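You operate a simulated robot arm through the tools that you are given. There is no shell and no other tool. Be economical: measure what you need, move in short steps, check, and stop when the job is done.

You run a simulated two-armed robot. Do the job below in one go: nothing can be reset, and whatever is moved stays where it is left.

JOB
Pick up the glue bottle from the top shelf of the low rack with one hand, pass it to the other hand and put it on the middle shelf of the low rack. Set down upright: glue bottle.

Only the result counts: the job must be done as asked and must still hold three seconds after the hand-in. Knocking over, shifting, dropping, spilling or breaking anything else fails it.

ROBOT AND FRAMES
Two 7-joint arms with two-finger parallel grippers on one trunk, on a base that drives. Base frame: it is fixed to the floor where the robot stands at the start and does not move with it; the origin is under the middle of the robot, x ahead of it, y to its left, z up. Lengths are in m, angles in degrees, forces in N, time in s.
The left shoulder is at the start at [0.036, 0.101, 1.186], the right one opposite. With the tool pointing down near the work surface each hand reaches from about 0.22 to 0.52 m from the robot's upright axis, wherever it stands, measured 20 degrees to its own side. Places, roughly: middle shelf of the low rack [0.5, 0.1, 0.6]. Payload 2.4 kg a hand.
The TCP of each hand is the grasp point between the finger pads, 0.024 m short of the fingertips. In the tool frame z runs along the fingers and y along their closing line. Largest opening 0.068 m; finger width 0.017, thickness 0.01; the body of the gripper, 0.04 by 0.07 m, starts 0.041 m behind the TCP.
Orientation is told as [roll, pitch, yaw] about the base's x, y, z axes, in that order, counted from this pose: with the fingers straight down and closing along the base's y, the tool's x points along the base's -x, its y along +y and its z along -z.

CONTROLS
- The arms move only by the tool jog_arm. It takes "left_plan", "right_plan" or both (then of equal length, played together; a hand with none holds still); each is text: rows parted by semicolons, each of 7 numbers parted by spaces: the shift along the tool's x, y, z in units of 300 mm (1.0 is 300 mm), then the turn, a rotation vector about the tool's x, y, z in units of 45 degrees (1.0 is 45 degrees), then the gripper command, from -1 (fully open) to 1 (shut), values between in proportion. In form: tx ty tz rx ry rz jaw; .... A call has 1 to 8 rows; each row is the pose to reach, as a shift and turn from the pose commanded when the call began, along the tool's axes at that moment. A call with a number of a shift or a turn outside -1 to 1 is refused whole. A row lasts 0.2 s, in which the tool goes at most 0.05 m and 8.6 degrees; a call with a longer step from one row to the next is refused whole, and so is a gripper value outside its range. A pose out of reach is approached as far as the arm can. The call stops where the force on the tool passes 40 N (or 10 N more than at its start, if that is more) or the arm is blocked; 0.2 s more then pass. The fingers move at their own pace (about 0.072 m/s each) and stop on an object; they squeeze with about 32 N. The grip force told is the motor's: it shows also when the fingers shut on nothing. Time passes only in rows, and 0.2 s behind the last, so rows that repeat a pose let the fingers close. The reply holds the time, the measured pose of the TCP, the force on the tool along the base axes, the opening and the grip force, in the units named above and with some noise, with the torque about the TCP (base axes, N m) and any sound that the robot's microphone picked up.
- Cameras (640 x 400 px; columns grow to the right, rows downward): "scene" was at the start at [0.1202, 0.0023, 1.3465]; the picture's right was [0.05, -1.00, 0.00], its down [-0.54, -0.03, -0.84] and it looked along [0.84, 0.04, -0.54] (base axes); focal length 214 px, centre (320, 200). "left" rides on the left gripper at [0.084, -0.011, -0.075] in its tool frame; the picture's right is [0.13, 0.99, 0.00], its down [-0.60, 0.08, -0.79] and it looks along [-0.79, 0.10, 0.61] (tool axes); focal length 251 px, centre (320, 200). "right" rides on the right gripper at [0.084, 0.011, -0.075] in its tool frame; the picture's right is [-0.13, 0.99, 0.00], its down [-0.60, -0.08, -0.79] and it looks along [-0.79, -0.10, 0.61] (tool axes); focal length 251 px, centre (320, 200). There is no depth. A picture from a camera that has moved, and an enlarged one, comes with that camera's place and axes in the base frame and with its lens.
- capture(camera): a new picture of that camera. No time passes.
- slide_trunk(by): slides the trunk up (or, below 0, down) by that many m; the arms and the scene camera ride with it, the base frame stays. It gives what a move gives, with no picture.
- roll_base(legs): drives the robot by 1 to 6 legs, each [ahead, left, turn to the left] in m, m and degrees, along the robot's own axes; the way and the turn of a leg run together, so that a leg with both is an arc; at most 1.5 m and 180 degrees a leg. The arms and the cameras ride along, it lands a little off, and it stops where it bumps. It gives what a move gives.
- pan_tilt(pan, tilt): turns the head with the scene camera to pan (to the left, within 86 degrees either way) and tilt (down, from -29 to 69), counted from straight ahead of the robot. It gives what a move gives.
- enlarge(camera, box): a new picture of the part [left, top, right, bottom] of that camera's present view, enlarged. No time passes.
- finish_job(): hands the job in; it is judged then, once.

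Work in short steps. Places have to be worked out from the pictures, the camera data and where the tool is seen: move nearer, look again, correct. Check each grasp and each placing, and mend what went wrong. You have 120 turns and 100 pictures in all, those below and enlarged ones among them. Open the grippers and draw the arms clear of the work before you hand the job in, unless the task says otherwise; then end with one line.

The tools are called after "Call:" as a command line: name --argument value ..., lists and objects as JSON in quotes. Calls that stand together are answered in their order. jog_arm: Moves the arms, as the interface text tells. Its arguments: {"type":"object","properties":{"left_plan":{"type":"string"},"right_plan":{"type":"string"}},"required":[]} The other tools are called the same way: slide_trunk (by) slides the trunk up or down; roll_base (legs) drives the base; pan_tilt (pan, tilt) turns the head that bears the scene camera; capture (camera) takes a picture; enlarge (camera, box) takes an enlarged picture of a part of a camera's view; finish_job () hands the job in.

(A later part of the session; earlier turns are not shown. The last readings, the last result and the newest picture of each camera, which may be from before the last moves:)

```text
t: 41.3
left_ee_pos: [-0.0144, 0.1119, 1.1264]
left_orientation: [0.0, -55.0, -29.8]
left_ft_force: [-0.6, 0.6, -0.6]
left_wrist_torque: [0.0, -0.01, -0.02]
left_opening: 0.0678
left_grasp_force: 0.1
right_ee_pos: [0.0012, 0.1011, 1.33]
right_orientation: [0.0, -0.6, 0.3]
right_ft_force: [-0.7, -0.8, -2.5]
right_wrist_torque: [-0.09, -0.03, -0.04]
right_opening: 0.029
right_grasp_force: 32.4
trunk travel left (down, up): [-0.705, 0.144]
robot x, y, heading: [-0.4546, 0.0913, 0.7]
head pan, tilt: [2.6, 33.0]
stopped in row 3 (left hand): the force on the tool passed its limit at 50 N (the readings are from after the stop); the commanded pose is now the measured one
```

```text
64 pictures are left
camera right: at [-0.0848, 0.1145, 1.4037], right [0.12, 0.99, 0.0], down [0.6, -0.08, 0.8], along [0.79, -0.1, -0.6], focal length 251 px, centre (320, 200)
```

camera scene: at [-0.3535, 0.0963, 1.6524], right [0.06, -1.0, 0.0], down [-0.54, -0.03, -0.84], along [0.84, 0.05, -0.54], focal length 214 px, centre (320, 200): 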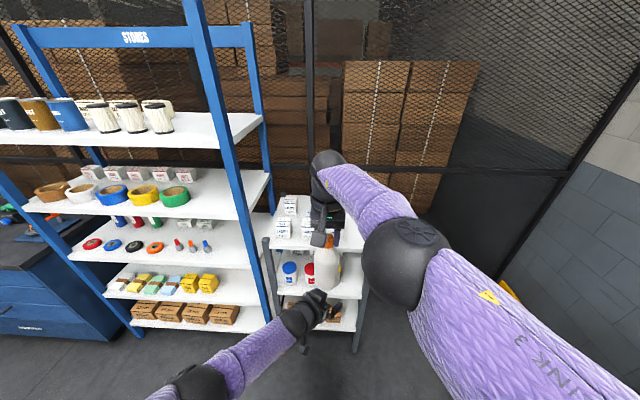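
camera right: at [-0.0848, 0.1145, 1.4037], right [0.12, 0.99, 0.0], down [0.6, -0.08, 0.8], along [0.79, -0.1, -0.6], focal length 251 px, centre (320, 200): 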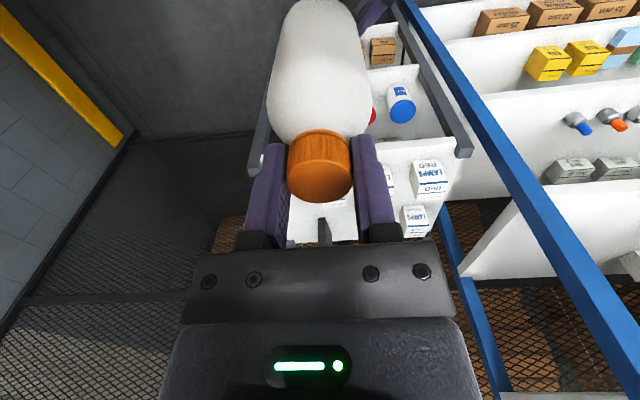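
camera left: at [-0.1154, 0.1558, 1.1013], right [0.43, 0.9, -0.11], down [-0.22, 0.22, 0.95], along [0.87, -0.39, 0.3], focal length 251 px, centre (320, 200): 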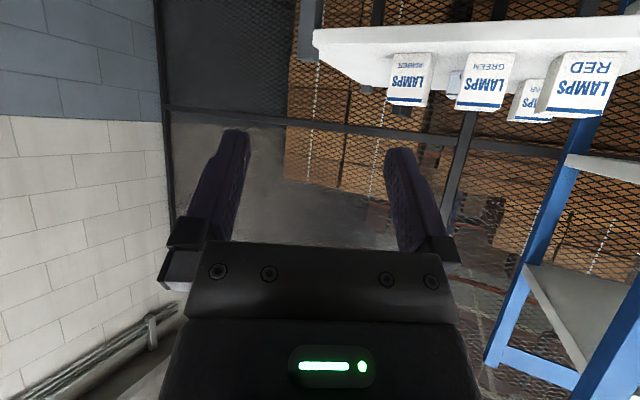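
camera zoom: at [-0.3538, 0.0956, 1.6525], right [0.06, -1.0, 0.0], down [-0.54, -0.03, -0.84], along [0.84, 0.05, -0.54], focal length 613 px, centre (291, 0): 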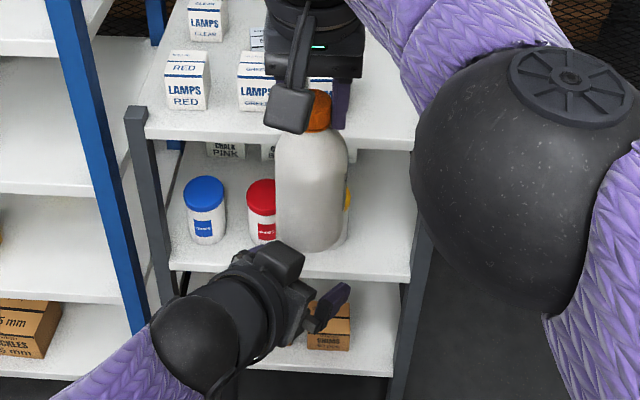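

The left palm touched the underside of the bottle; the steep slant doesn't suit entering from below. The bottle is still firmly held (opening 0.029). I'll withdraw the left hand down and out to the left, then come in flatter from the back-left.

Call:
jog_arm --left_plan "0.082 0 0.057 0 0 0 -1; 0.152 0.077 -0.051 0 0 0 -1; 0.222 0.155 -0.159 0 0 0 -1; 0.293 0.232 -0.267 0 0 0 -1; 0.19 0.232 -0.339 0 0 0 -1; 0.088 0.232 -0.411 0 0 0 -1; -0.015 0.232 -0.482 0 0 0 -1; -0.117 0.232 -0.554 0 0 0 -1"

Call:
capture --camera "scene"

Call:
capture --camera "left"

```text
t: 43.1
left_ee_pos: [-0.0826, 0.2302, 1.251]
left_orientation: [-0.2, -55.2, -29.8]
left_ft_force: [-0.3, -0.2, 0.3]
left_wrist_torque: [-0.05, 0.02, 0.01]
left_opening: 0.0677
left_grasp_force: 0.0
right_ee_pos: [0.0018, 0.1022, 1.3297]
right_orientation: [0.0, -0.6, 0.3]
right_ft_force: [0.2, -1.0, -3.5]
right_wrist_torque: [-0.03, -0.01, 0.02]
right_opening: 0.029
right_grasp_force: 32.3
trunk travel left (down, up): [-0.705, 0.144]
robot x, y, heading: [-0.4532, 0.093, 0.7]
head pan, tilt: [2.6, 33.0]
```

```text
63 pictures are left
camera scene: at [-0.3538, 0.0957, 1.6525], right [0.06, -1.0, 0.0], down [-0.54, -0.03, -0.84], along [0.84, 0.05, -0.54], focal length 214 px, centre (320, 200)
```

scene: 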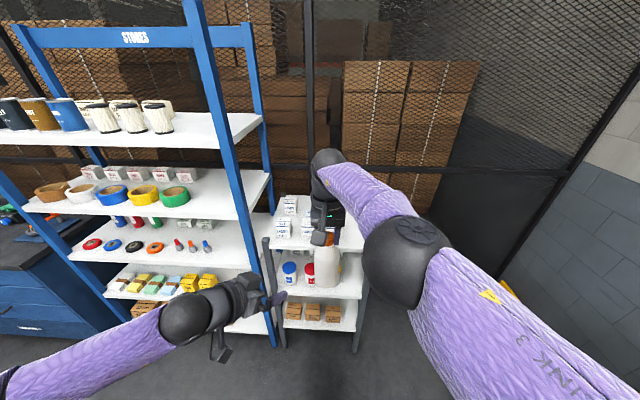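

```text
62 pictures are left
camera left: at [-0.1819, 0.2746, 1.2254], right [0.43, 0.9, -0.11], down [-0.22, 0.22, 0.95], along [0.87, -0.39, 0.3], focal length 251 px, centre (320, 200)
```

left: 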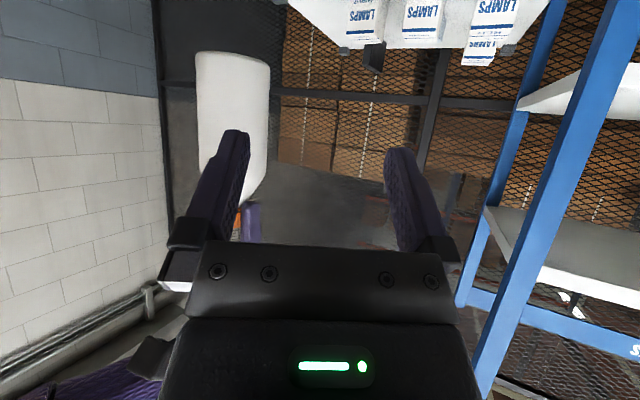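

The left camera now sees the bottle cleanly, and its base is at about z=1.185. I'll rotate the left hand flatter and more yawed (pitch −75°, yaw −45°) in place.

Call:
jog_arm --left_plan "0 0 0 0.077 -0.111 0.036 -1; 0 0 0 0.155 -0.222 0.072 -1; 0 0 0 0.232 -0.333 0.108 -1; 0 0 0 0.309 -0.444 0.144 -1; 0 0 0 0.309 -0.444 0.144 -1"

Call:
capture --camera "left"

```text
t: 44.3
left_ee_pos: [-0.0823, 0.2299, 1.2508]
left_orientation: [-0.1, -75.4, -45.2]
left_ft_force: [-0.1, -0.1, -0.1]
left_wrist_torque: [0.03, 0.01, -0.01]
left_opening: 0.0681
left_grasp_force: 0.2
right_ee_pos: [0.0013, 0.1028, 1.3302]
right_orientation: [0.0, -0.6, 0.3]
right_ft_force: [0.2, -0.2, -3.0]
right_wrist_torque: [0.02, 0.0, -0.01]
right_opening: 0.0292
right_grasp_force: 31.8
trunk travel left (down, up): [-0.705, 0.144]
robot x, y, heading: [-0.4544, 0.091, 0.7]
head pan, tilt: [2.6, 33.0]
```

```text
61 pictures are left
camera left: at [-0.1548, 0.2884, 1.1889], right [0.68, 0.72, -0.13], down [-0.38, 0.49, 0.79], along [0.63, -0.49, 0.61], focal length 251 px, centre (320, 200)
```

left: 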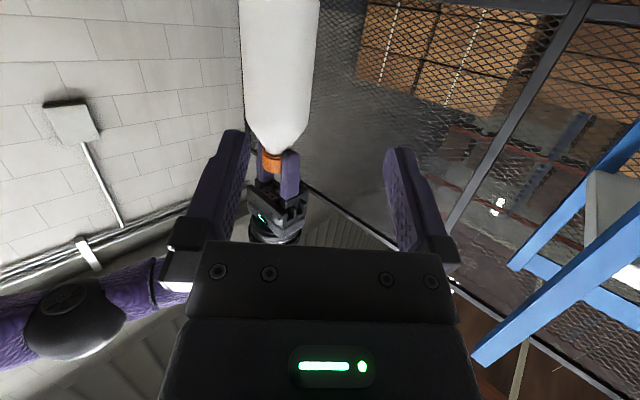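

The orientation is good. I'll center transversely (−30 mm), rise 2 cm and advance partway so I can check alignment by camera.

Call:
jog_arm --left_plan "-0.035 -0.05 0.05 0 0 0 -1; -0.071 -0.101 0.11 0 0 0 -1; -0.071 -0.101 0.182 0 0 0 -1; -0.071 -0.101 0.182 0 0 0 -1"

Call:
capture --camera "left"

Call:
capture --camera "right"

Call:
enlarge --camera "scene" --box '[220, 200, 380, 340]'

```text
t: 45.3
left_ee_pos: [-0.0628, 0.1693, 1.2562]
left_orientation: [-0.1, -75.2, -45.1]
left_ft_force: [-0.8, 0.5, 0.7]
left_wrist_torque: [0.01, 0.03, 0.03]
left_opening: 0.0681
left_grasp_force: 0.0
right_ee_pos: [0.0009, 0.1021, 1.3295]
right_orientation: [-0.1, -0.5, 0.3]
right_ft_force: [-0.4, -0.7, -3.0]
right_wrist_torque: [0.02, 0.0, -0.01]
right_opening: 0.0288
right_grasp_force: 31.6
trunk travel left (down, up): [-0.705, 0.144]
robot x, y, heading: [-0.456, 0.0902, 0.9]
head pan, tilt: [2.6, 33.0]
```

```text
60 pictures are left
camera left: at [-0.1358, 0.2268, 1.1952], right [0.68, 0.72, -0.13], down [-0.38, 0.49, 0.79], along [0.63, -0.49, 0.61], focal length 251 px, centre (320, 200)
```

left: 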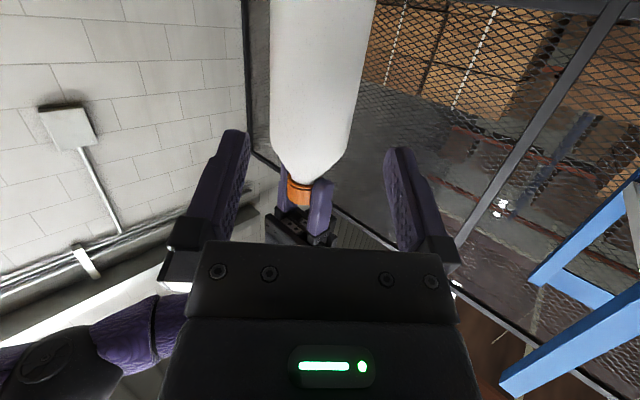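

```text
59 pictures are left
camera right: at [-0.0851, 0.1148, 1.4039], right [0.12, 0.99, 0.0], down [0.6, -0.07, 0.8], along [0.79, -0.1, -0.6], focal length 251 px, centre (320, 200)
```

right: 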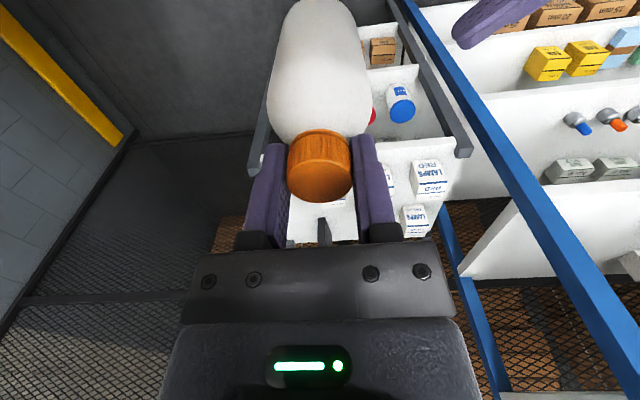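

```text
2.86 times, centred on (300, 270) of scene
camera zoom: at [-0.3541, 0.0959, 1.6525], right [0.06, -1.0, 0.0], down [-0.54, -0.03, -0.84], along [0.84, 0.05, -0.54], focal length 613 px, centre (377, 0)
```

zoom: 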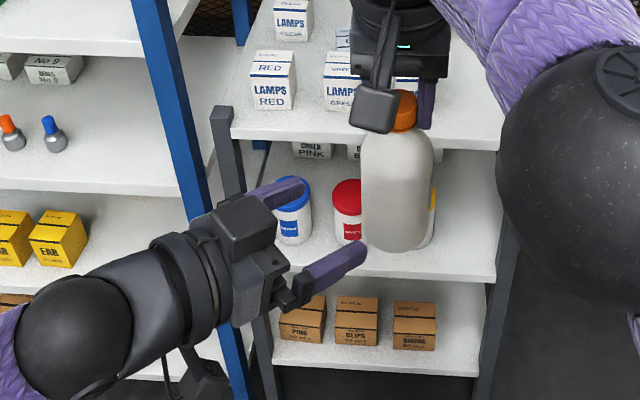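

The bottle is vertical and about 2.5 mm off in the left hand's closing direction. I'll correct that and advance until the tips begin to straddle the body, then check.

Call:
jog_arm --left_plan "0 -0.008 0.06 0 0 0 -1; 0 -0.008 0.12 0 0 0 -1; 0 -0.008 0.18 0 0 0 -1; 0 -0.008 0.18 0 0 0 -1"

Call:
capture --camera "left"

Call:
enlarge --camera "scene" --box '[240, 200, 380, 320]'

```text
t: 46.3
left_ee_pos: [-0.0272, 0.1284, 1.244]
left_orientation: [-0.2, -75.1, -45.1]
left_ft_force: [0.0, -0.8, 0.0]
left_wrist_torque: [0.04, 0.0, -0.01]
left_opening: 0.0683
left_grasp_force: 0.0
right_ee_pos: [0.001, 0.1022, 1.3312]
right_orientation: [-0.1, -0.6, 0.3]
right_ft_force: [-0.7, 0.9, -3.3]
right_wrist_torque: [0.01, 0.01, 0.01]
right_opening: 0.0293
right_grasp_force: 32.3
trunk travel left (down, up): [-0.705, 0.144]
robot x, y, heading: [-0.4533, 0.0904, 0.7]
head pan, tilt: [2.6, 33.0]
```

```text
57 pictures are left
camera left: at [-0.1007, 0.187, 1.1819], right [0.68, 0.72, -0.13], down [-0.38, 0.49, 0.79], along [0.63, -0.49, 0.61], focal length 251 px, centre (320, 200)
```

left: 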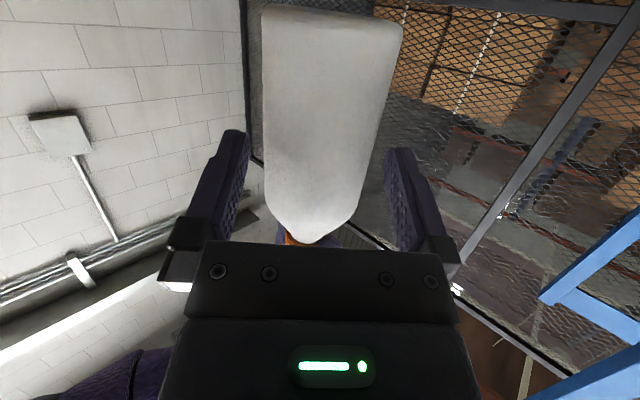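

```text
3.33 times, centred on (310, 260) of scene
camera zoom: at [-0.3539, 0.0959, 1.6525], right [0.06, -1.0, 0.0], down [-0.54, -0.03, -0.84], along [0.84, 0.05, -0.54], focal length 715 px, centre (353, 0)
```

zoom: 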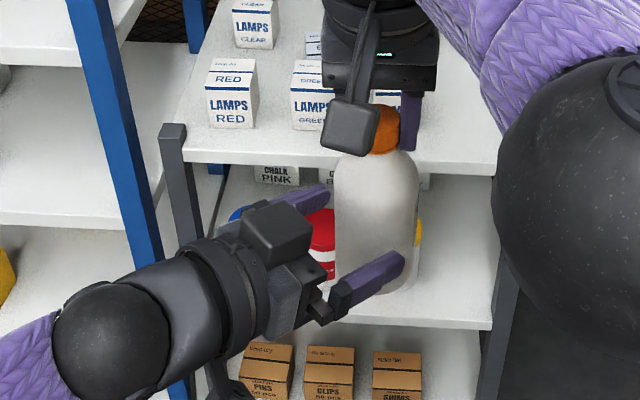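

The fingers are about to straddle the body, and both the readings and the picture suggest a +1.5 mm correction. I'll apply that, then advance the last 33 mm and check before closing.

Call:
jog_arm --left_plan "0 0.005 0 0 0 0 -1; 0 0.005 0.04 0 0 0 -1; 0 0.005 0.08 0 0 0 -1; 0 0.005 0.112 0 0 0 -1; 0 0.005 0.112 0 0 0 -1"

Call:
capture --camera "left"

Call:
enlarge --camera "scene" --box '[240, 200, 380, 320]'

```text
t: 47.5
left_ee_pos: [-0.0023, 0.1062, 1.2356]
left_orientation: [-0.1, -75.3, -44.9]
left_ft_force: [0.0, 0.8, 0.0]
left_wrist_torque: [-0.03, 0.02, 0.02]
left_opening: 0.068
left_grasp_force: 0.0
right_ee_pos: [0.0009, 0.1014, 1.3293]
right_orientation: [0.0, -0.5, 0.3]
right_ft_force: [0.1, 0.0, -3.4]
right_wrist_torque: [-0.02, 0.0, -0.04]
right_opening: 0.0293
right_grasp_force: 31.5
trunk travel left (down, up): [-0.705, 0.144]
robot x, y, heading: [-0.4542, 0.094, 0.9]
head pan, tilt: [2.6, 33.0]
```

```text
55 pictures are left
camera left: at [-0.0767, 0.1654, 1.1736], right [0.68, 0.72, -0.13], down [-0.38, 0.49, 0.79], along [0.63, -0.49, 0.61], focal length 251 px, centre (320, 200)
```

left: 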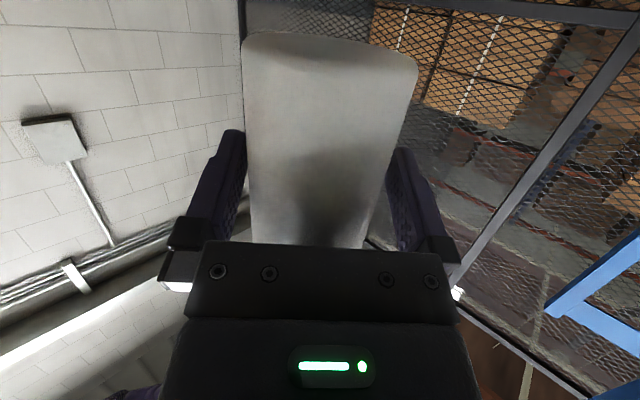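

```text
3.33 times, centred on (310, 260) of scene
camera zoom: at [-0.3537, 0.0957, 1.6524], right [0.06, -1.0, 0.0], down [-0.54, -0.03, -0.84], along [0.84, 0.05, -0.54], focal length 715 px, centre (353, 0)
```

zoom: 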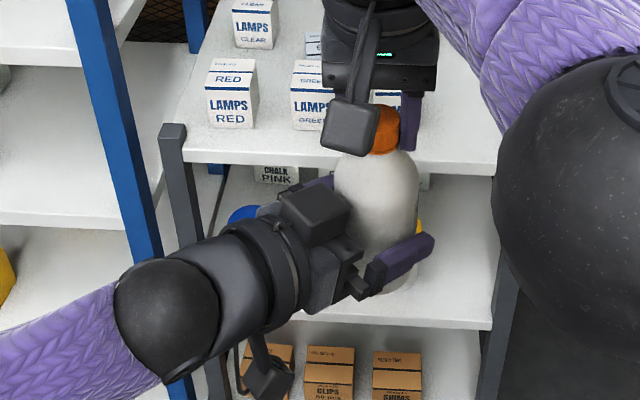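

The hand went in with no contact, and the body sits between the left fingers. I'm closing the left gripper.

Call:
jog_arm --left_plan "0 0 0 0 0 0 -0.9; 0 0 0 0 0 0 -0.8; 0 0 0 0 0 0 -0.7; 0 0 0 0 0 0 0; 0 0 0 0 0 0 1; 0 0 0 0 0 0 1"

```text
t: 48.9
left_ee_pos: [-0.003, 0.1061, 1.2362]
left_orientation: [-0.3, -75.2, -45.1]
left_ft_force: [-13.7, -10.9, -0.4]
left_wrist_torque: [0.26, -0.48, 0.17]
left_opening: 0.0588
left_grasp_force: 31.8
right_ee_pos: [0.0024, 0.1024, 1.3307]
right_orientation: [-0.1, -0.7, 0.3]
right_ft_force: [13.4, 10.8, -1.6]
right_wrist_torque: [0.66, -0.91, -0.23]
right_opening: 0.0293
right_grasp_force: 32.1
trunk travel left (down, up): [-0.705, 0.144]
robot x, y, heading: [-0.4552, 0.0935, 0.3]
head pan, tilt: [2.6, 33.0]
```

The grip is made at 0.0588, but there's about 17 N of side load between the hands. I'll relax it by shifting the left hand 1.5 mm in −tool y before releasing the right.

Call:
jog_arm --left_plan "0 -0.005 0 0 0 0 1; 0 -0.005 0 0 0 0 1"

```text
t: 49.5
left_ee_pos: [-0.0034, 0.106, 1.2347]
left_orientation: [-0.1, -75.2, -45.0]
left_ft_force: [-8.3, -4.8, -0.6]
left_wrist_torque: [-0.04, -0.5, 0.02]
left_opening: 0.0591
left_grasp_force: 31.7
right_ee_pos: [0.0013, 0.1025, 1.3299]
right_orientation: [-0.1, -0.7, 0.3]
right_ft_force: [8.5, 4.0, 0.1]
right_wrist_torque: [0.44, -0.34, -0.1]
right_opening: 0.0293
right_grasp_force: 31.9
trunk travel left (down, up): [-0.705, 0.144]
robot x, y, heading: [-0.458, 0.0878, 0.8]
head pan, tilt: [2.6, 33.0]
```

The load has dropped to about 9 N. One more small shift.

Call:
jog_arm --left_plan "0 -0.005 -0.002 0 0 0 1; 0 -0.005 -0.002 0 0 0 1"

```text
t: 50.1
left_ee_pos: [-0.0046, 0.1063, 1.2358]
left_orientation: [-0.1, -75.0, -44.9]
left_ft_force: [15.4, 2.2, -7.9]
left_wrist_torque: [-0.33, 0.7, 0.17]
left_opening: 0.059
left_grasp_force: 32.0
right_ee_pos: [0.0013, 0.1028, 1.3306]
right_orientation: [-0.1, -0.4, 0.3]
right_ft_force: [-15.0, -2.4, 9.1]
right_wrist_torque: [0.21, 0.74, -0.08]
right_opening: 0.0291
right_grasp_force: 32.2
trunk travel left (down, up): [-0.705, 0.144]
robot x, y, heading: [-0.4533, 0.0936, 0.5]
head pan, tilt: [2.6, 33.0]
```

That overshot slightly, so I'll go back halfway.

Call:
jog_arm --left_plan "0 0.002 0.002 0 0 0 1; 0 0.002 0.002 0 0 0 1"

```text
t: 50.7
left_ee_pos: [-0.0047, 0.104, 1.2355]
left_orientation: [-0.1, -75.2, -45.1]
left_ft_force: [1.7, 10.2, -7.1]
left_wrist_torque: [-0.73, -0.37, 0.18]
left_opening: 0.0587
left_grasp_force: 31.7
right_ee_pos: [0.0013, 0.1014, 1.3299]
right_orientation: [-0.1, -0.7, 0.2]
right_ft_force: [-1.7, -10.9, 7.7]
right_wrist_torque: [-0.24, 0.58, -0.11]
right_opening: 0.0291
right_grasp_force: 31.5
trunk travel left (down, up): [-0.705, 0.144]
robot x, y, heading: [-0.4514, 0.0919, 0.8]
head pan, tilt: [2.6, 33.0]
```

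The residual load is small now. I'm releasing the cap with the right hand and holding in place.

Call:
jog_arm --left_plan "0 0 0 0 0 0 1; 0 0 0 0 0 0 1; 0 0 0 0 0 0 1; 0 0 0 0 0 0 1" --right_plan "0 0 0 0 0 0 0.2; 0 0 0 0 0 0 -0.4; 0 0 0 0 0 0 -1; 0 0 0 0 0 0 -1"

Call:
capture --camera "right"

```text
t: 51.7
left_ee_pos: [-0.0037, 0.1031, 1.2355]
left_orientation: [-0.2, -75.2, -45.1]
left_ft_force: [0.3, -1.1, -0.1]
left_wrist_torque: [0.01, -0.01, 0.0]
left_opening: 0.0587
left_grasp_force: 31.5
right_ee_pos: [0.0005, 0.1019, 1.3299]
right_orientation: [-0.1, -0.5, 0.4]
right_ft_force: [0.0, 0.1, -0.3]
right_wrist_torque: [-0.02, 0.0, 0.02]
right_opening: 0.0679
right_grasp_force: 0.1
trunk travel left (down, up): [-0.705, 0.144]
robot x, y, heading: [-0.4526, 0.092, 0.7]
head pan, tilt: [2.6, 33.0]
```

```text
53 pictures are left
camera right: at [-0.0846, 0.1145, 1.4038], right [0.12, 0.99, 0.0], down [0.6, -0.07, 0.8], along [0.79, -0.1, -0.6], focal length 251 px, centre (320, 200)
```

right: 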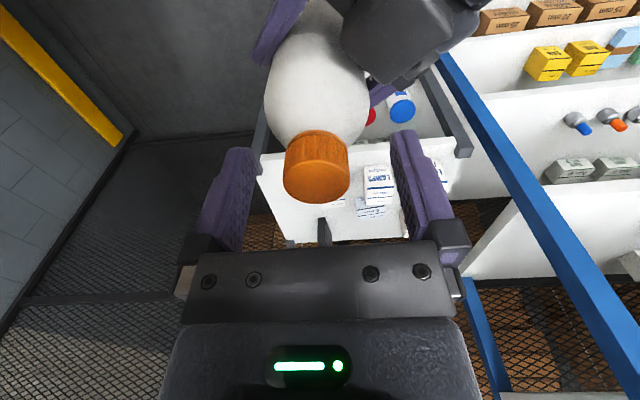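

The left hand holds the bottle (0.0587) and the right is fully open. I'm raising the right hand clear, then moving it back and to the right.

Call:
jog_arm --right_plan "0 0 -0.1 0 0 0 -1; 0 0 -0.2 0 0 0 -1; 0.03 -0.1 -0.25 0 0 0 -1; 0.06 -0.25 -0.25 0 0 0 -1; 0.1 -0.4 -0.25 0 0 0 -1; 0.15 -0.55 -0.25 0 0 0 -1; 0.2 -0.7 -0.25 0 0 0 -1"

Call:
capture --camera "scene"

Call:
capture --camera "left"

```text
t: 53.3
left_ee_pos: [-0.0045, 0.1033, 1.2364]
left_orientation: [0.0, -75.2, -45.3]
left_ft_force: [-0.4, 0.2, 0.4]
left_wrist_torque: [0.01, 0.01, 0.01]
left_opening: 0.0588
left_grasp_force: 32.2
right_ee_pos: [-0.0594, -0.1112, 1.4056]
right_orientation: [0.0, -0.6, 0.3]
right_ft_force: [0.2, 0.4, -0.6]
right_wrist_torque: [0.01, 0.01, 0.04]
right_opening: 0.0681
right_grasp_force: 0.0
right hand out of reach, approached as far as the arm can: row 2
trunk travel left (down, up): [-0.705, 0.144]
robot x, y, heading: [-0.4528, 0.0955, 0.5]
head pan, tilt: [2.6, 33.0]
```

```text
52 pictures are left
camera scene: at [-0.3542, 0.0941, 1.6525], right [0.06, -1.0, 0.0], down [-0.54, -0.03, -0.84], along [0.84, 0.05, -0.54], focal length 214 px, centre (320, 200)
```

scene: 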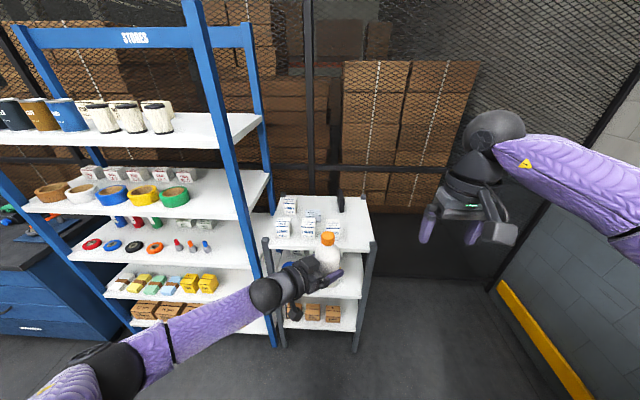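

```text
51 pictures are left
camera left: at [-0.0781, 0.1615, 1.1742], right [0.68, 0.72, -0.12], down [-0.38, 0.49, 0.79], along [0.63, -0.49, 0.6], focal length 251 px, centre (320, 200)
```

left: 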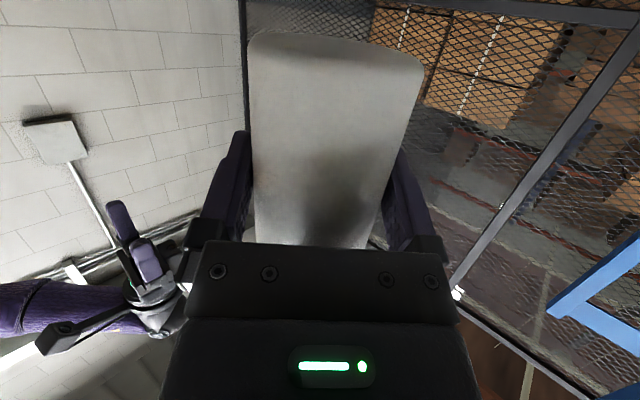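

The handover worked: the left hand holds the bottle upright. I'll tuck the right hand back, then shift the base right and turn 24° left, so the left hand's world yaw becomes about −20° for entering the middle shelf.

Call:
jog_arm --right_plan "0.07 -0.05 0 0 0 0 -1; 0.14 -0.1 0 0 0 0 -1; 0.2 -0.15 0 0 0 0 -1; 0.27 -0.2 0 0 0 0 -1"

Call:
roll_base --legs '[[0.08, -0.314, 0], [0, 0, 24.3]]'

Call:
capture --camera "scene"

```text
t: 54.3
left_ee_pos: [-0.0041, 0.1029, 1.2364]
left_orientation: [0.0, -75.2, -45.2]
left_ft_force: [0.2, 0.3, 0.6]
left_wrist_torque: [0.0, -0.01, -0.04]
left_opening: 0.0587
left_grasp_force: 32.3
right_ee_pos: [-0.141, -0.1709, 1.4041]
right_orientation: [-0.1, -0.7, 0.3]
right_ft_force: [-0.6, 0.3, 1.1]
right_wrist_torque: [0.01, -0.03, 0.04]
right_opening: 0.0682
right_grasp_force: 0.0
trunk travel left (down, up): [-0.705, 0.144]
robot x, y, heading: [-0.4535, 0.0909, 0.6]
head pan, tilt: [2.6, 33.0]
```

```text
t: 57.7
left_ee_pos: [0.0376, -0.0186, 1.236]
left_orientation: [-0.2, -75.2, -21.0]
left_ft_force: [0.4, -0.4, -0.1]
left_wrist_torque: [0.02, 0.02, -0.05]
left_opening: 0.0589
left_grasp_force: 32.6
right_ee_pos: [0.0257, -0.3222, 1.404]
right_orientation: [0.0, -0.6, 24.4]
right_ft_force: [-0.2, -0.3, 0.8]
right_wrist_torque: [-0.04, -0.02, 0.04]
right_opening: 0.0678
right_grasp_force: 0.2
trunk travel left (down, up): [-0.705, 0.144]
robot x, y, heading: [-0.3688, -0.2128, 24.5]
head pan, tilt: [2.6, 33.0]
```

```text
50 pictures are left
camera scene: at [-0.279, -0.1686, 1.6524], right [0.46, -0.89, 0.0], down [-0.48, -0.25, -0.84], along [0.74, 0.39, -0.54], focal length 214 px, centre (320, 200)
```

scene: 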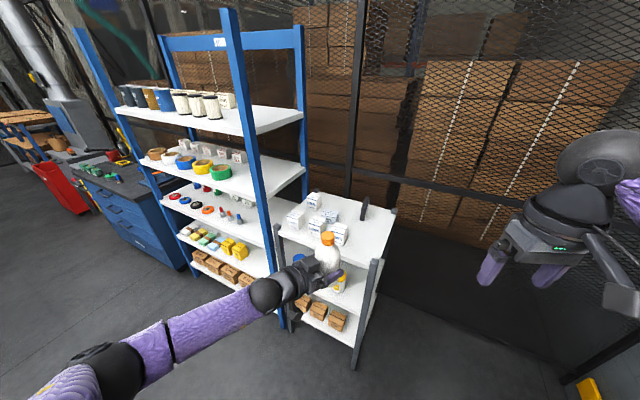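

The left hand is at y≈−0.019 with yaw −21°, lined up with the shelf opening and about 0.25 m short of the rack. I'm lowering the trunk 0.4.

Call:
slide_trunk --by -0.4

Call:
pan_tilt --pan 0 --tilt 40

Call:
capture --camera "scene"

Call:
capture --camera "right"

```text
t: 61.5
left_ee_pos: [0.0381, -0.0191, 0.8366]
left_orientation: [0.0, -75.1, -21.0]
left_ft_force: [0.0, -0.3, 0.6]
left_wrist_torque: [0.03, 0.0, 0.0]
left_opening: 0.0589
left_grasp_force: 31.5
right_ee_pos: [0.0247, -0.3236, 1.0036]
right_orientation: [0.0, -0.5, 24.4]
right_ft_force: [0.3, 0.1, -0.7]
right_wrist_torque: [-0.04, -0.01, -0.02]
right_opening: 0.0678
right_grasp_force: 0.1
trunk travel left (down, up): [-0.305, 0.544]
robot x, y, heading: [-0.366, -0.2127, 24.5]
head pan, tilt: [2.6, 33.0]
```

```text
t: 62.2
left_ee_pos: [0.037, -0.0181, 0.8366]
left_orientation: [-0.3, -75.2, -21.0]
left_ft_force: [0.0, -0.1, 0.3]
left_wrist_torque: [0.01, 0.04, -0.01]
left_opening: 0.0587
left_grasp_force: 32.2
right_ee_pos: [0.0255, -0.324, 1.0033]
right_orientation: [0.1, -0.7, 24.4]
right_ft_force: [-0.2, -0.1, 0.1]
right_wrist_torque: [-0.02, -0.02, 0.01]
right_opening: 0.0681
right_grasp_force: 0.2
trunk travel left (down, up): [-0.305, 0.544]
robot x, y, heading: [-0.367, -0.2126, 24.7]
head pan, tilt: [0.0, 40.0]
```

```text
49 pictures are left
camera scene: at [-0.2478, -0.159, 1.2401], right [0.42, -0.91, 0.0], down [-0.58, -0.27, -0.77], along [0.7, 0.32, -0.64], focal length 214 px, centre (320, 200)
```

scene: 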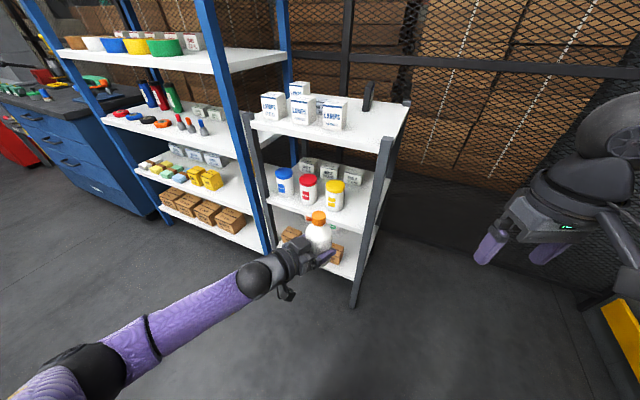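

```text
48 pictures are left
camera right: at [-0.0583, -0.3462, 1.0772], right [-0.29, 0.96, 0.0], down [0.57, 0.17, 0.8], along [0.76, 0.23, -0.6], focal length 251 px, centre (320, 200)
```

right: 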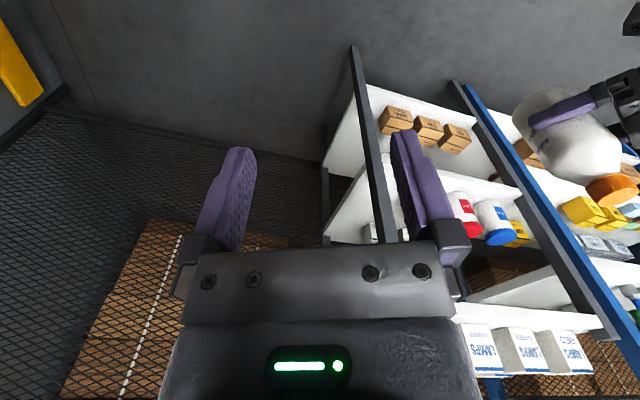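

I'll zoom in on the middle shelf from here to measure the jars, the post and the shelf surface.

Call:
enlarge --camera "scene" --box '[240, 80, 420, 280]'

Call:
enlarge --camera "left" --box '[160, 0, 480, 200]'

```text
2.00 times, centred on (330, 180) of scene
camera zoom: at [-0.2478, -0.159, 1.2401], right [0.42, -0.91, 0.0], down [-0.58, -0.27, -0.77], along [0.7, 0.32, -0.64], focal length 429 px, centre (300, 240)
```

zoom: 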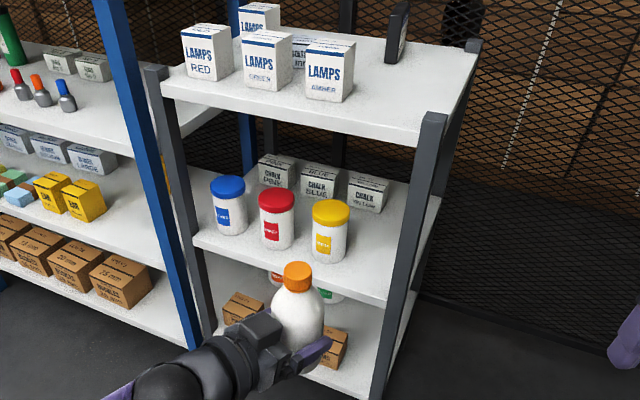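

```text
2.00 times, centred on (320, 100) of left
camera zoom: at [-0.0539, 0.0047, 0.774], right [0.33, 0.94, -0.13], down [-0.54, 0.3, 0.79], along [0.77, -0.19, 0.6], focal length 503 px, centre (320, 400)
```

zoom: 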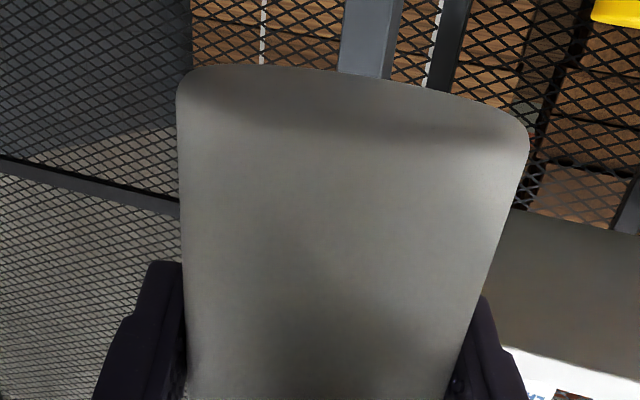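

From two views, the middle shelf surface is at z≈0.60 with its front edge at x≈0.35. The yellow jar is near (0.45, 0.088) with radius 0.04, and the right post's inner face is at y≈−0.078. The bottle base sits 0.055 below the left TCP. Target axis is (0.395, −0.014); I'll lower to z≈0.70 first, then look.

Call:
slide_trunk --by -0.14

Call:
capture --camera "scene"

```text
t: 63.8
left_ee_pos: [0.0362, -0.0188, 0.6961]
left_orientation: [-0.1, -75.2, -21.1]
left_ft_force: [0.0, 0.1, 0.0]
left_wrist_torque: [0.03, 0.05, 0.02]
left_opening: 0.0586
left_grasp_force: 32.0
right_ee_pos: [0.0248, -0.323, 0.8639]
right_orientation: [0.0, -0.6, 24.4]
right_ft_force: [-0.7, 0.1, 0.0]
right_wrist_torque: [-0.01, -0.03, 0.02]
right_opening: 0.0681
right_grasp_force: 0.0
trunk travel left (down, up): [-0.165, 0.684]
robot x, y, heading: [-0.3667, -0.2127, 24.7]
head pan, tilt: [0.0, 40.0]
```

```text
45 pictures are left
camera scene: at [-0.2167, -0.1446, 1.0977], right [0.42, -0.91, 0.0], down [-0.58, -0.27, -0.77], along [0.7, 0.32, -0.64], focal length 214 px, centre (320, 200)
```

scene: 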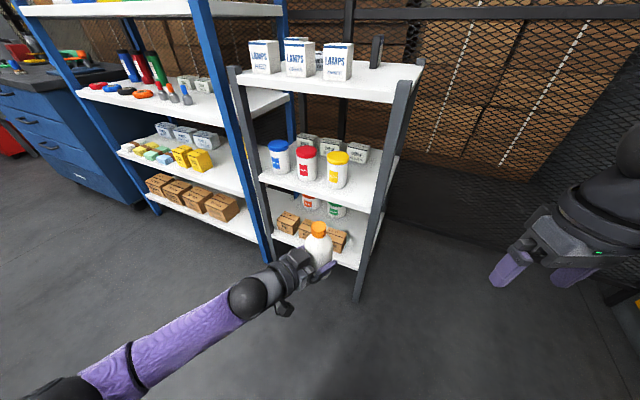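

All clear. I'm driving 0.24 m toward the rack in world +x, which keeps the bottle just outside the shelf front.

Call:
roll_base --legs '[[0.218, -0.1, 0]]'

Call:
capture --camera "scene"

Call:
capture --camera "right"

```text
t: 65.6
left_ee_pos: [0.2789, -0.0182, 0.6969]
left_orientation: [-0.2, -75.3, -20.9]
left_ft_force: [0.5, -0.2, -0.4]
left_wrist_torque: [0.0, 0.01, 0.01]
left_opening: 0.0589
left_grasp_force: 32.0
right_ee_pos: [0.2659, -0.3219, 0.8639]
right_orientation: [0.0, -0.7, 24.4]
right_ft_force: [-0.4, 0.5, -0.4]
right_wrist_torque: [0.01, -0.02, -0.01]
right_opening: 0.0681
right_grasp_force: 0.2
trunk travel left (down, up): [-0.165, 0.684]
robot x, y, heading: [-0.1241, -0.21, 24.7]
head pan, tilt: [0.0, 40.0]
```

```text
44 pictures are left
camera scene: at [0.0258, -0.1439, 1.0976], right [0.42, -0.91, 0.0], down [-0.58, -0.27, -0.77], along [0.69, 0.32, -0.64], focal length 214 px, centre (320, 200)
```

scene: 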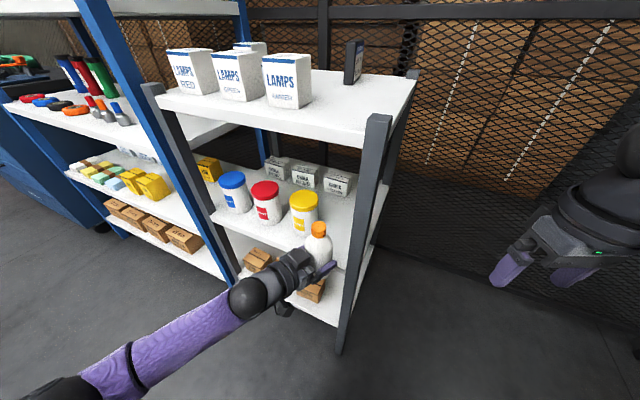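

```text
43 pictures are left
camera right: at [0.1843, -0.3453, 0.9372], right [-0.29, 0.96, 0.0], down [0.57, 0.18, 0.8], along [0.76, 0.23, -0.6], focal length 251 px, centre (320, 200)
```

right: 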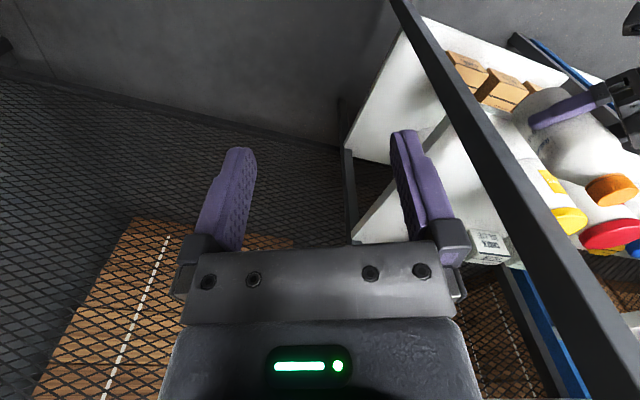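

I'll zoom in here to refine the shelf, post and jar positions relative to the bottle.

Call:
enlarge --camera "scene" --box '[200, 150, 400, 310]'

Call:
enlarge --camera "right" --box '[380, 0, 640, 260]'

```text
2.50 times, centred on (300, 230) of scene
camera zoom: at [0.0258, -0.1439, 1.0976], right [0.42, -0.91, 0.0], down [-0.58, -0.27, -0.77], along [0.69, 0.32, -0.64], focal length 536 px, centre (370, 125)
```

zoom: 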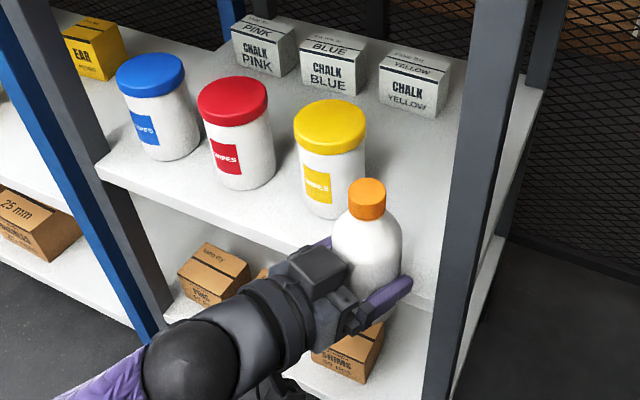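

```text
1.54 times, centred on (510, 130) of right
camera zoom: at [0.1843, -0.3453, 0.9372], right [-0.29, 0.96, 0.0], down [0.57, 0.18, 0.8], along [0.76, 0.23, -0.6], focal length 387 px, centre (28, 308)
```

zoom: 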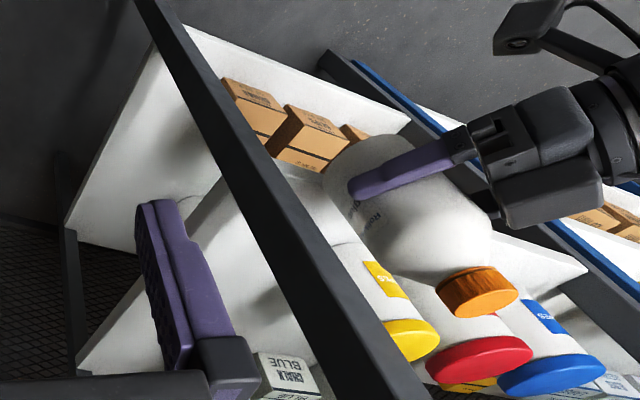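

The refined measurements: shelf front edge at x≈0.335, yellow jar centre at about (0.43, 0.095), post inner face at y≈−0.078. The bottle axis is now at (0.285, −0.020) and its base at z≈0.64. I'll drive another 0.10 in x and 0.006 in y to reach (0.385, −0.014).

Call:
roll_base --legs '[[0.0934, -0.0364, 0]]'

Call:
enlarge --camera "scene" --box '[200, 150, 400, 310]'

Call:
enlarge --camera "right" --box '[380, 0, 640, 260]'

Call:
capture --camera "left"

```text
t: 66.8
left_ee_pos: [0.3801, -0.0123, 0.6956]
left_orientation: [-0.2, -75.2, -20.9]
left_ft_force: [1.0, -0.7, -0.2]
left_wrist_torque: [0.01, 0.03, 0.0]
left_opening: 0.0587
left_grasp_force: 31.8
right_ee_pos: [0.3666, -0.3185, 0.8641]
right_orientation: [0.1, -0.7, 24.3]
right_ft_force: [-0.5, 1.4, -0.6]
right_wrist_torque: [0.0, -0.02, 0.0]
right_opening: 0.0682
right_grasp_force: 0.1
trunk travel left (down, up): [-0.165, 0.684]
robot x, y, heading: [-0.0202, -0.2041, 24.9]
head pan, tilt: [0.0, 40.0]
```

```text
2.50 times, centred on (300, 230) of scene
camera zoom: at [0.126, -0.1391, 1.0976], right [0.42, -0.91, 0.0], down [-0.58, -0.27, -0.77], along [0.7, 0.32, -0.64], focal length 536 px, centre (370, 125)
```

zoom: 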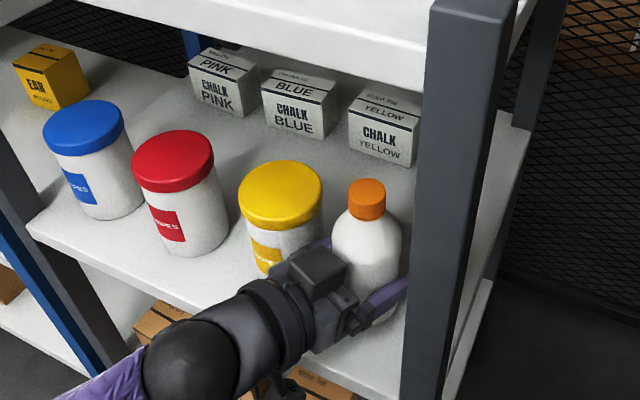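

```text
1.54 times, centred on (510, 130) of right
camera zoom: at [0.2843, -0.3407, 0.9372], right [-0.29, 0.96, 0.0], down [0.57, 0.17, 0.8], along [0.76, 0.23, -0.6], focal length 387 px, centre (28, 308)
```

zoom: 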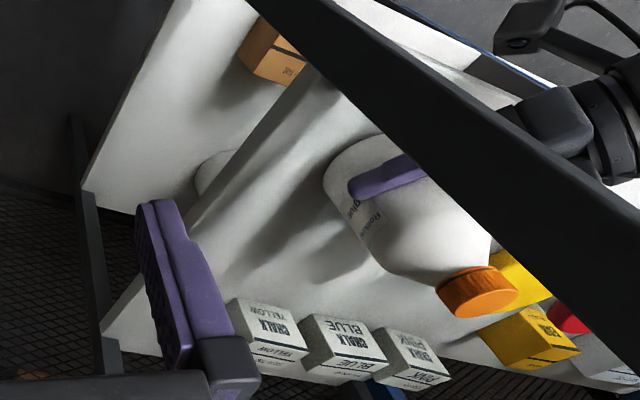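

```text
38 pictures are left
camera left: at [0.2887, 0.0101, 0.6339], right [0.33, 0.94, -0.13], down [-0.54, 0.3, 0.79], along [0.77, -0.19, 0.6], focal length 251 px, centre (320, 200)
```

left: 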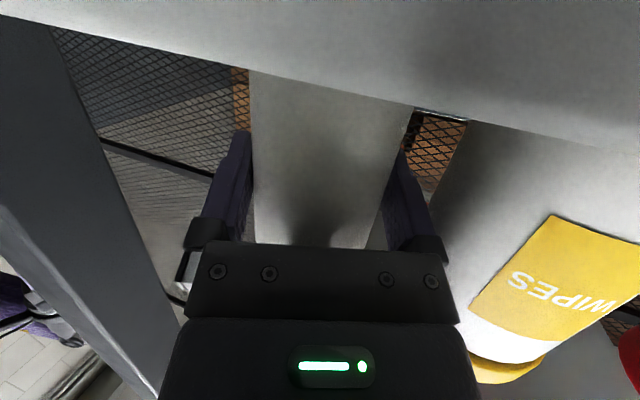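

The bottle is between the yellow jar and the post with a clear gap on both sides, standing above the shelf. I'm lowering 30 mm with the arm.

Call:
jog_arm --left_plan "0.032 0 0.009 0 0 0 1; 0.064 0 0.017 0 0 0 1; 0.0967 0 0.0257 0 0 0 1; 0.0967 0 0.0257 0 0 0 1"

Call:
capture --camera "left"

Call:
enlarge --camera "right" --box '[380, 0, 640, 260]'

```text
t: 67.8
left_ee_pos: [0.38, -0.0128, 0.6673]
left_orientation: [0.1, -75.3, -21.3]
left_ft_force: [4.5, 1.0, 25.6]
left_wrist_torque: [-0.14, -0.27, 0.14]
left_opening: 0.059
left_grasp_force: 31.8
right_ee_pos: [0.365, -0.3174, 0.8653]
right_orientation: [0.0, -0.6, 24.4]
right_ft_force: [0.5, 0.0, -0.3]
right_wrist_torque: [-0.03, -0.03, -0.04]
right_opening: 0.0678
right_grasp_force: 0.0
trunk travel left (down, up): [-0.165, 0.684]
robot x, y, heading: [-0.0246, -0.2059, 24.6]
head pan, tilt: [0.0, 40.0]
```

```text
37 pictures are left
camera left: at [0.2881, 0.0099, 0.6045], right [0.33, 0.94, -0.12], down [-0.55, 0.3, 0.78], along [0.77, -0.19, 0.61], focal length 251 px, centre (320, 200)
```

left: 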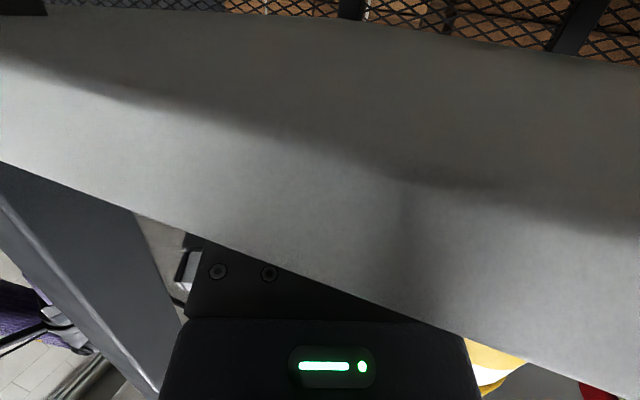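

```text
1.54 times, centred on (510, 130) of right
camera zoom: at [0.2832, -0.3413, 0.9377], right [-0.29, 0.96, 0.0], down [0.57, 0.17, 0.8], along [0.77, 0.23, -0.6], focal length 387 px, centre (28, 308)
```

zoom: 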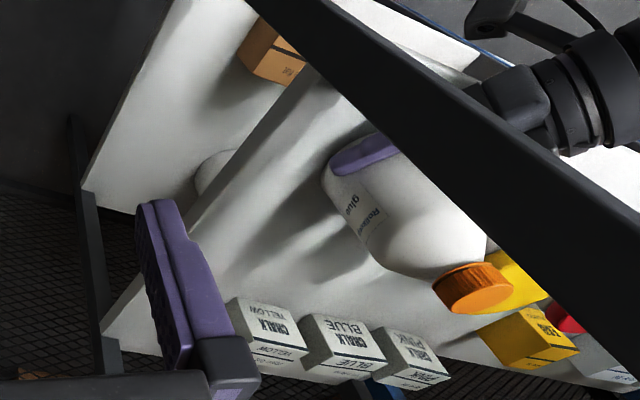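

The right camera shows the bottle barely moved while the fingers slid down its sides. So the bottle is already standing on the shelf, which is really at z≈0.64, and the 26 N is sliding friction. I'll check that it's upright before opening.

Call:
enlarge --camera "scene" --box '[240, 190, 380, 300]'

```text
3.64 times, centred on (310, 245) of scene
camera zoom: at [0.1248, -0.1398, 1.098], right [0.42, -0.91, 0.0], down [-0.58, -0.27, -0.77], along [0.7, 0.32, -0.64], focal length 780 px, centre (356, 36)
```

zoom: 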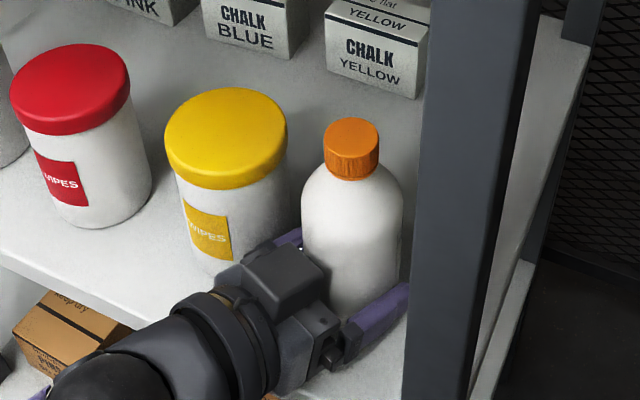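

The bottle is upright. Re-triangulating with the shelf at 0.64 puts the yellow jar's axis at about (0.387, 0.067), so the left finger has only about 3 mm to it and opening here could push the jar. I'll lift the bottle about 12 mm, shift it 15 mm toward −y, and look again.

Call:
jog_arm --left_plan "-0.019 0 -0.005 0 0 0 1; -0.0387 0 -0.0102 0 0 0 1; -0.041 -0.023 -0.002 0 0 0 1; -0.0434 -0.0467 0.007 0 0 0 1; -0.0434 -0.0467 0.007 0 0 0 1"

Call:
enlarge --camera "scene" --box '[240, 190, 380, 300]'

Call:
enlarge --camera "right" --box '[380, 0, 640, 260]'

```text
t: 69.0
left_ee_pos: [0.3803, -0.0286, 0.677]
left_orientation: [-0.2, -75.2, -20.9]
left_ft_force: [0.7, -1.2, -3.5]
left_wrist_torque: [0.01, 0.02, 0.01]
left_opening: 0.059
left_grasp_force: 32.1
right_ee_pos: [0.3668, -0.3186, 0.8637]
right_orientation: [0.0, -0.6, 24.4]
right_ft_force: [-0.7, 0.4, -0.1]
right_wrist_torque: [-0.01, 0.01, 0.01]
right_opening: 0.068
right_grasp_force: 0.0
trunk travel left (down, up): [-0.165, 0.684]
robot x, y, heading: [-0.024, -0.2081, 24.6]
head pan, tilt: [0.0, 40.0]
```

```text
3.64 times, centred on (310, 245) of scene
camera zoom: at [0.1261, -0.1391, 1.0976], right [0.42, -0.91, 0.0], down [-0.58, -0.27, -0.77], along [0.7, 0.32, -0.64], focal length 780 px, centre (356, 36)
```

zoom: 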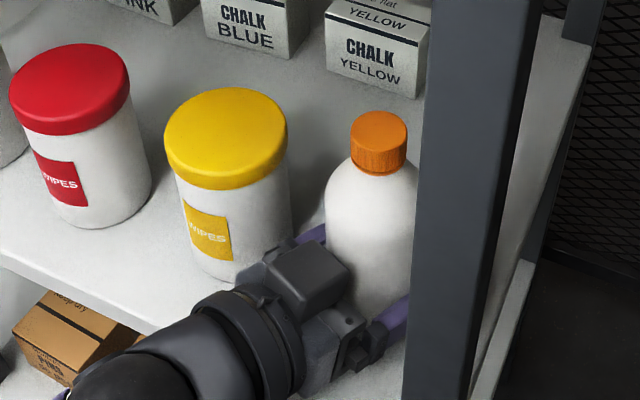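

```text
1.54 times, centred on (510, 130) of right
camera zoom: at [0.2844, -0.3407, 0.9372], right [-0.29, 0.96, 0.0], down [0.57, 0.17, 0.8], along [0.76, 0.23, -0.6], focal length 387 px, centre (28, 308)
```

zoom: 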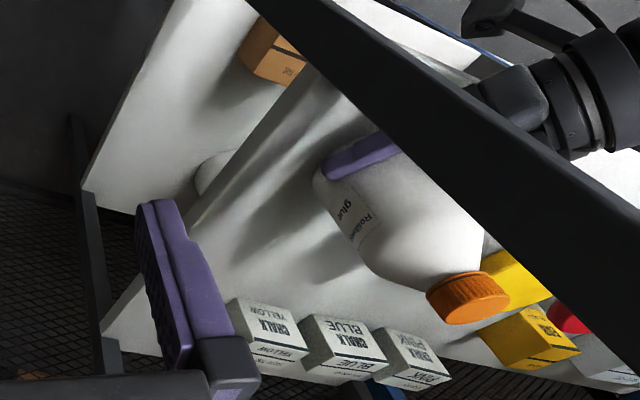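

The jar hasn't moved, the bottle hangs freely (−3.5 N), and both sides now have a clear gap. I'm lowering about 10 mm onto the shelf.

Call:
jog_arm --left_plan "0.013 0 0.0035 0 0 0 1; 0.024 0 0.0063 0 0 0 1; 0.031 0 0.0082 0 0 0 1; 0.031 0 0.0082 0 0 0 1"

```text
t: 70.0
left_ee_pos: [0.3804, -0.028, 0.668]
left_orientation: [-0.2, -75.1, -21.0]
left_ft_force: [0.0, 0.2, -3.7]
left_wrist_torque: [-0.01, 0.02, 0.0]
left_opening: 0.059
left_grasp_force: 31.8
right_ee_pos: [0.3679, -0.3182, 0.8638]
right_orientation: [0.1, -0.7, 24.4]
right_ft_force: [0.1, 0.2, -0.5]
right_wrist_torque: [-0.03, 0.0, 0.02]
right_opening: 0.068
right_grasp_force: 0.0
trunk travel left (down, up): [-0.165, 0.684]
robot x, y, heading: [-0.0282, -0.2075, 24.8]
head pan, tilt: [0.0, 40.0]
```

No contact yet (−3.7 N). I'll continue down in 2 mm steps.

Call:
jog_arm --left_plan "0.0065 0 0.0017 0 0 0 1; 0.0065 0 0.0017 0 0 0 1"

```text
t: 70.6
left_ee_pos: [0.3794, -0.0283, 0.6676]
left_orientation: [-0.1, -75.3, -21.1]
left_ft_force: [0.1, 1.6, 0.1]
left_wrist_torque: [0.03, -0.07, 0.01]
left_opening: 0.059
left_grasp_force: 32.1
right_ee_pos: [0.3669, -0.3172, 0.8645]
right_orientation: [-0.1, -0.6, 24.4]
right_ft_force: [0.2, 1.0, -0.2]
right_wrist_torque: [-0.02, 0.01, -0.02]
right_opening: 0.068
right_grasp_force: 0.1
trunk travel left (down, up): [-0.165, 0.684]
robot x, y, heading: [-0.0262, -0.2068, 24.8]
head pan, tilt: [0.0, 40.0]
```

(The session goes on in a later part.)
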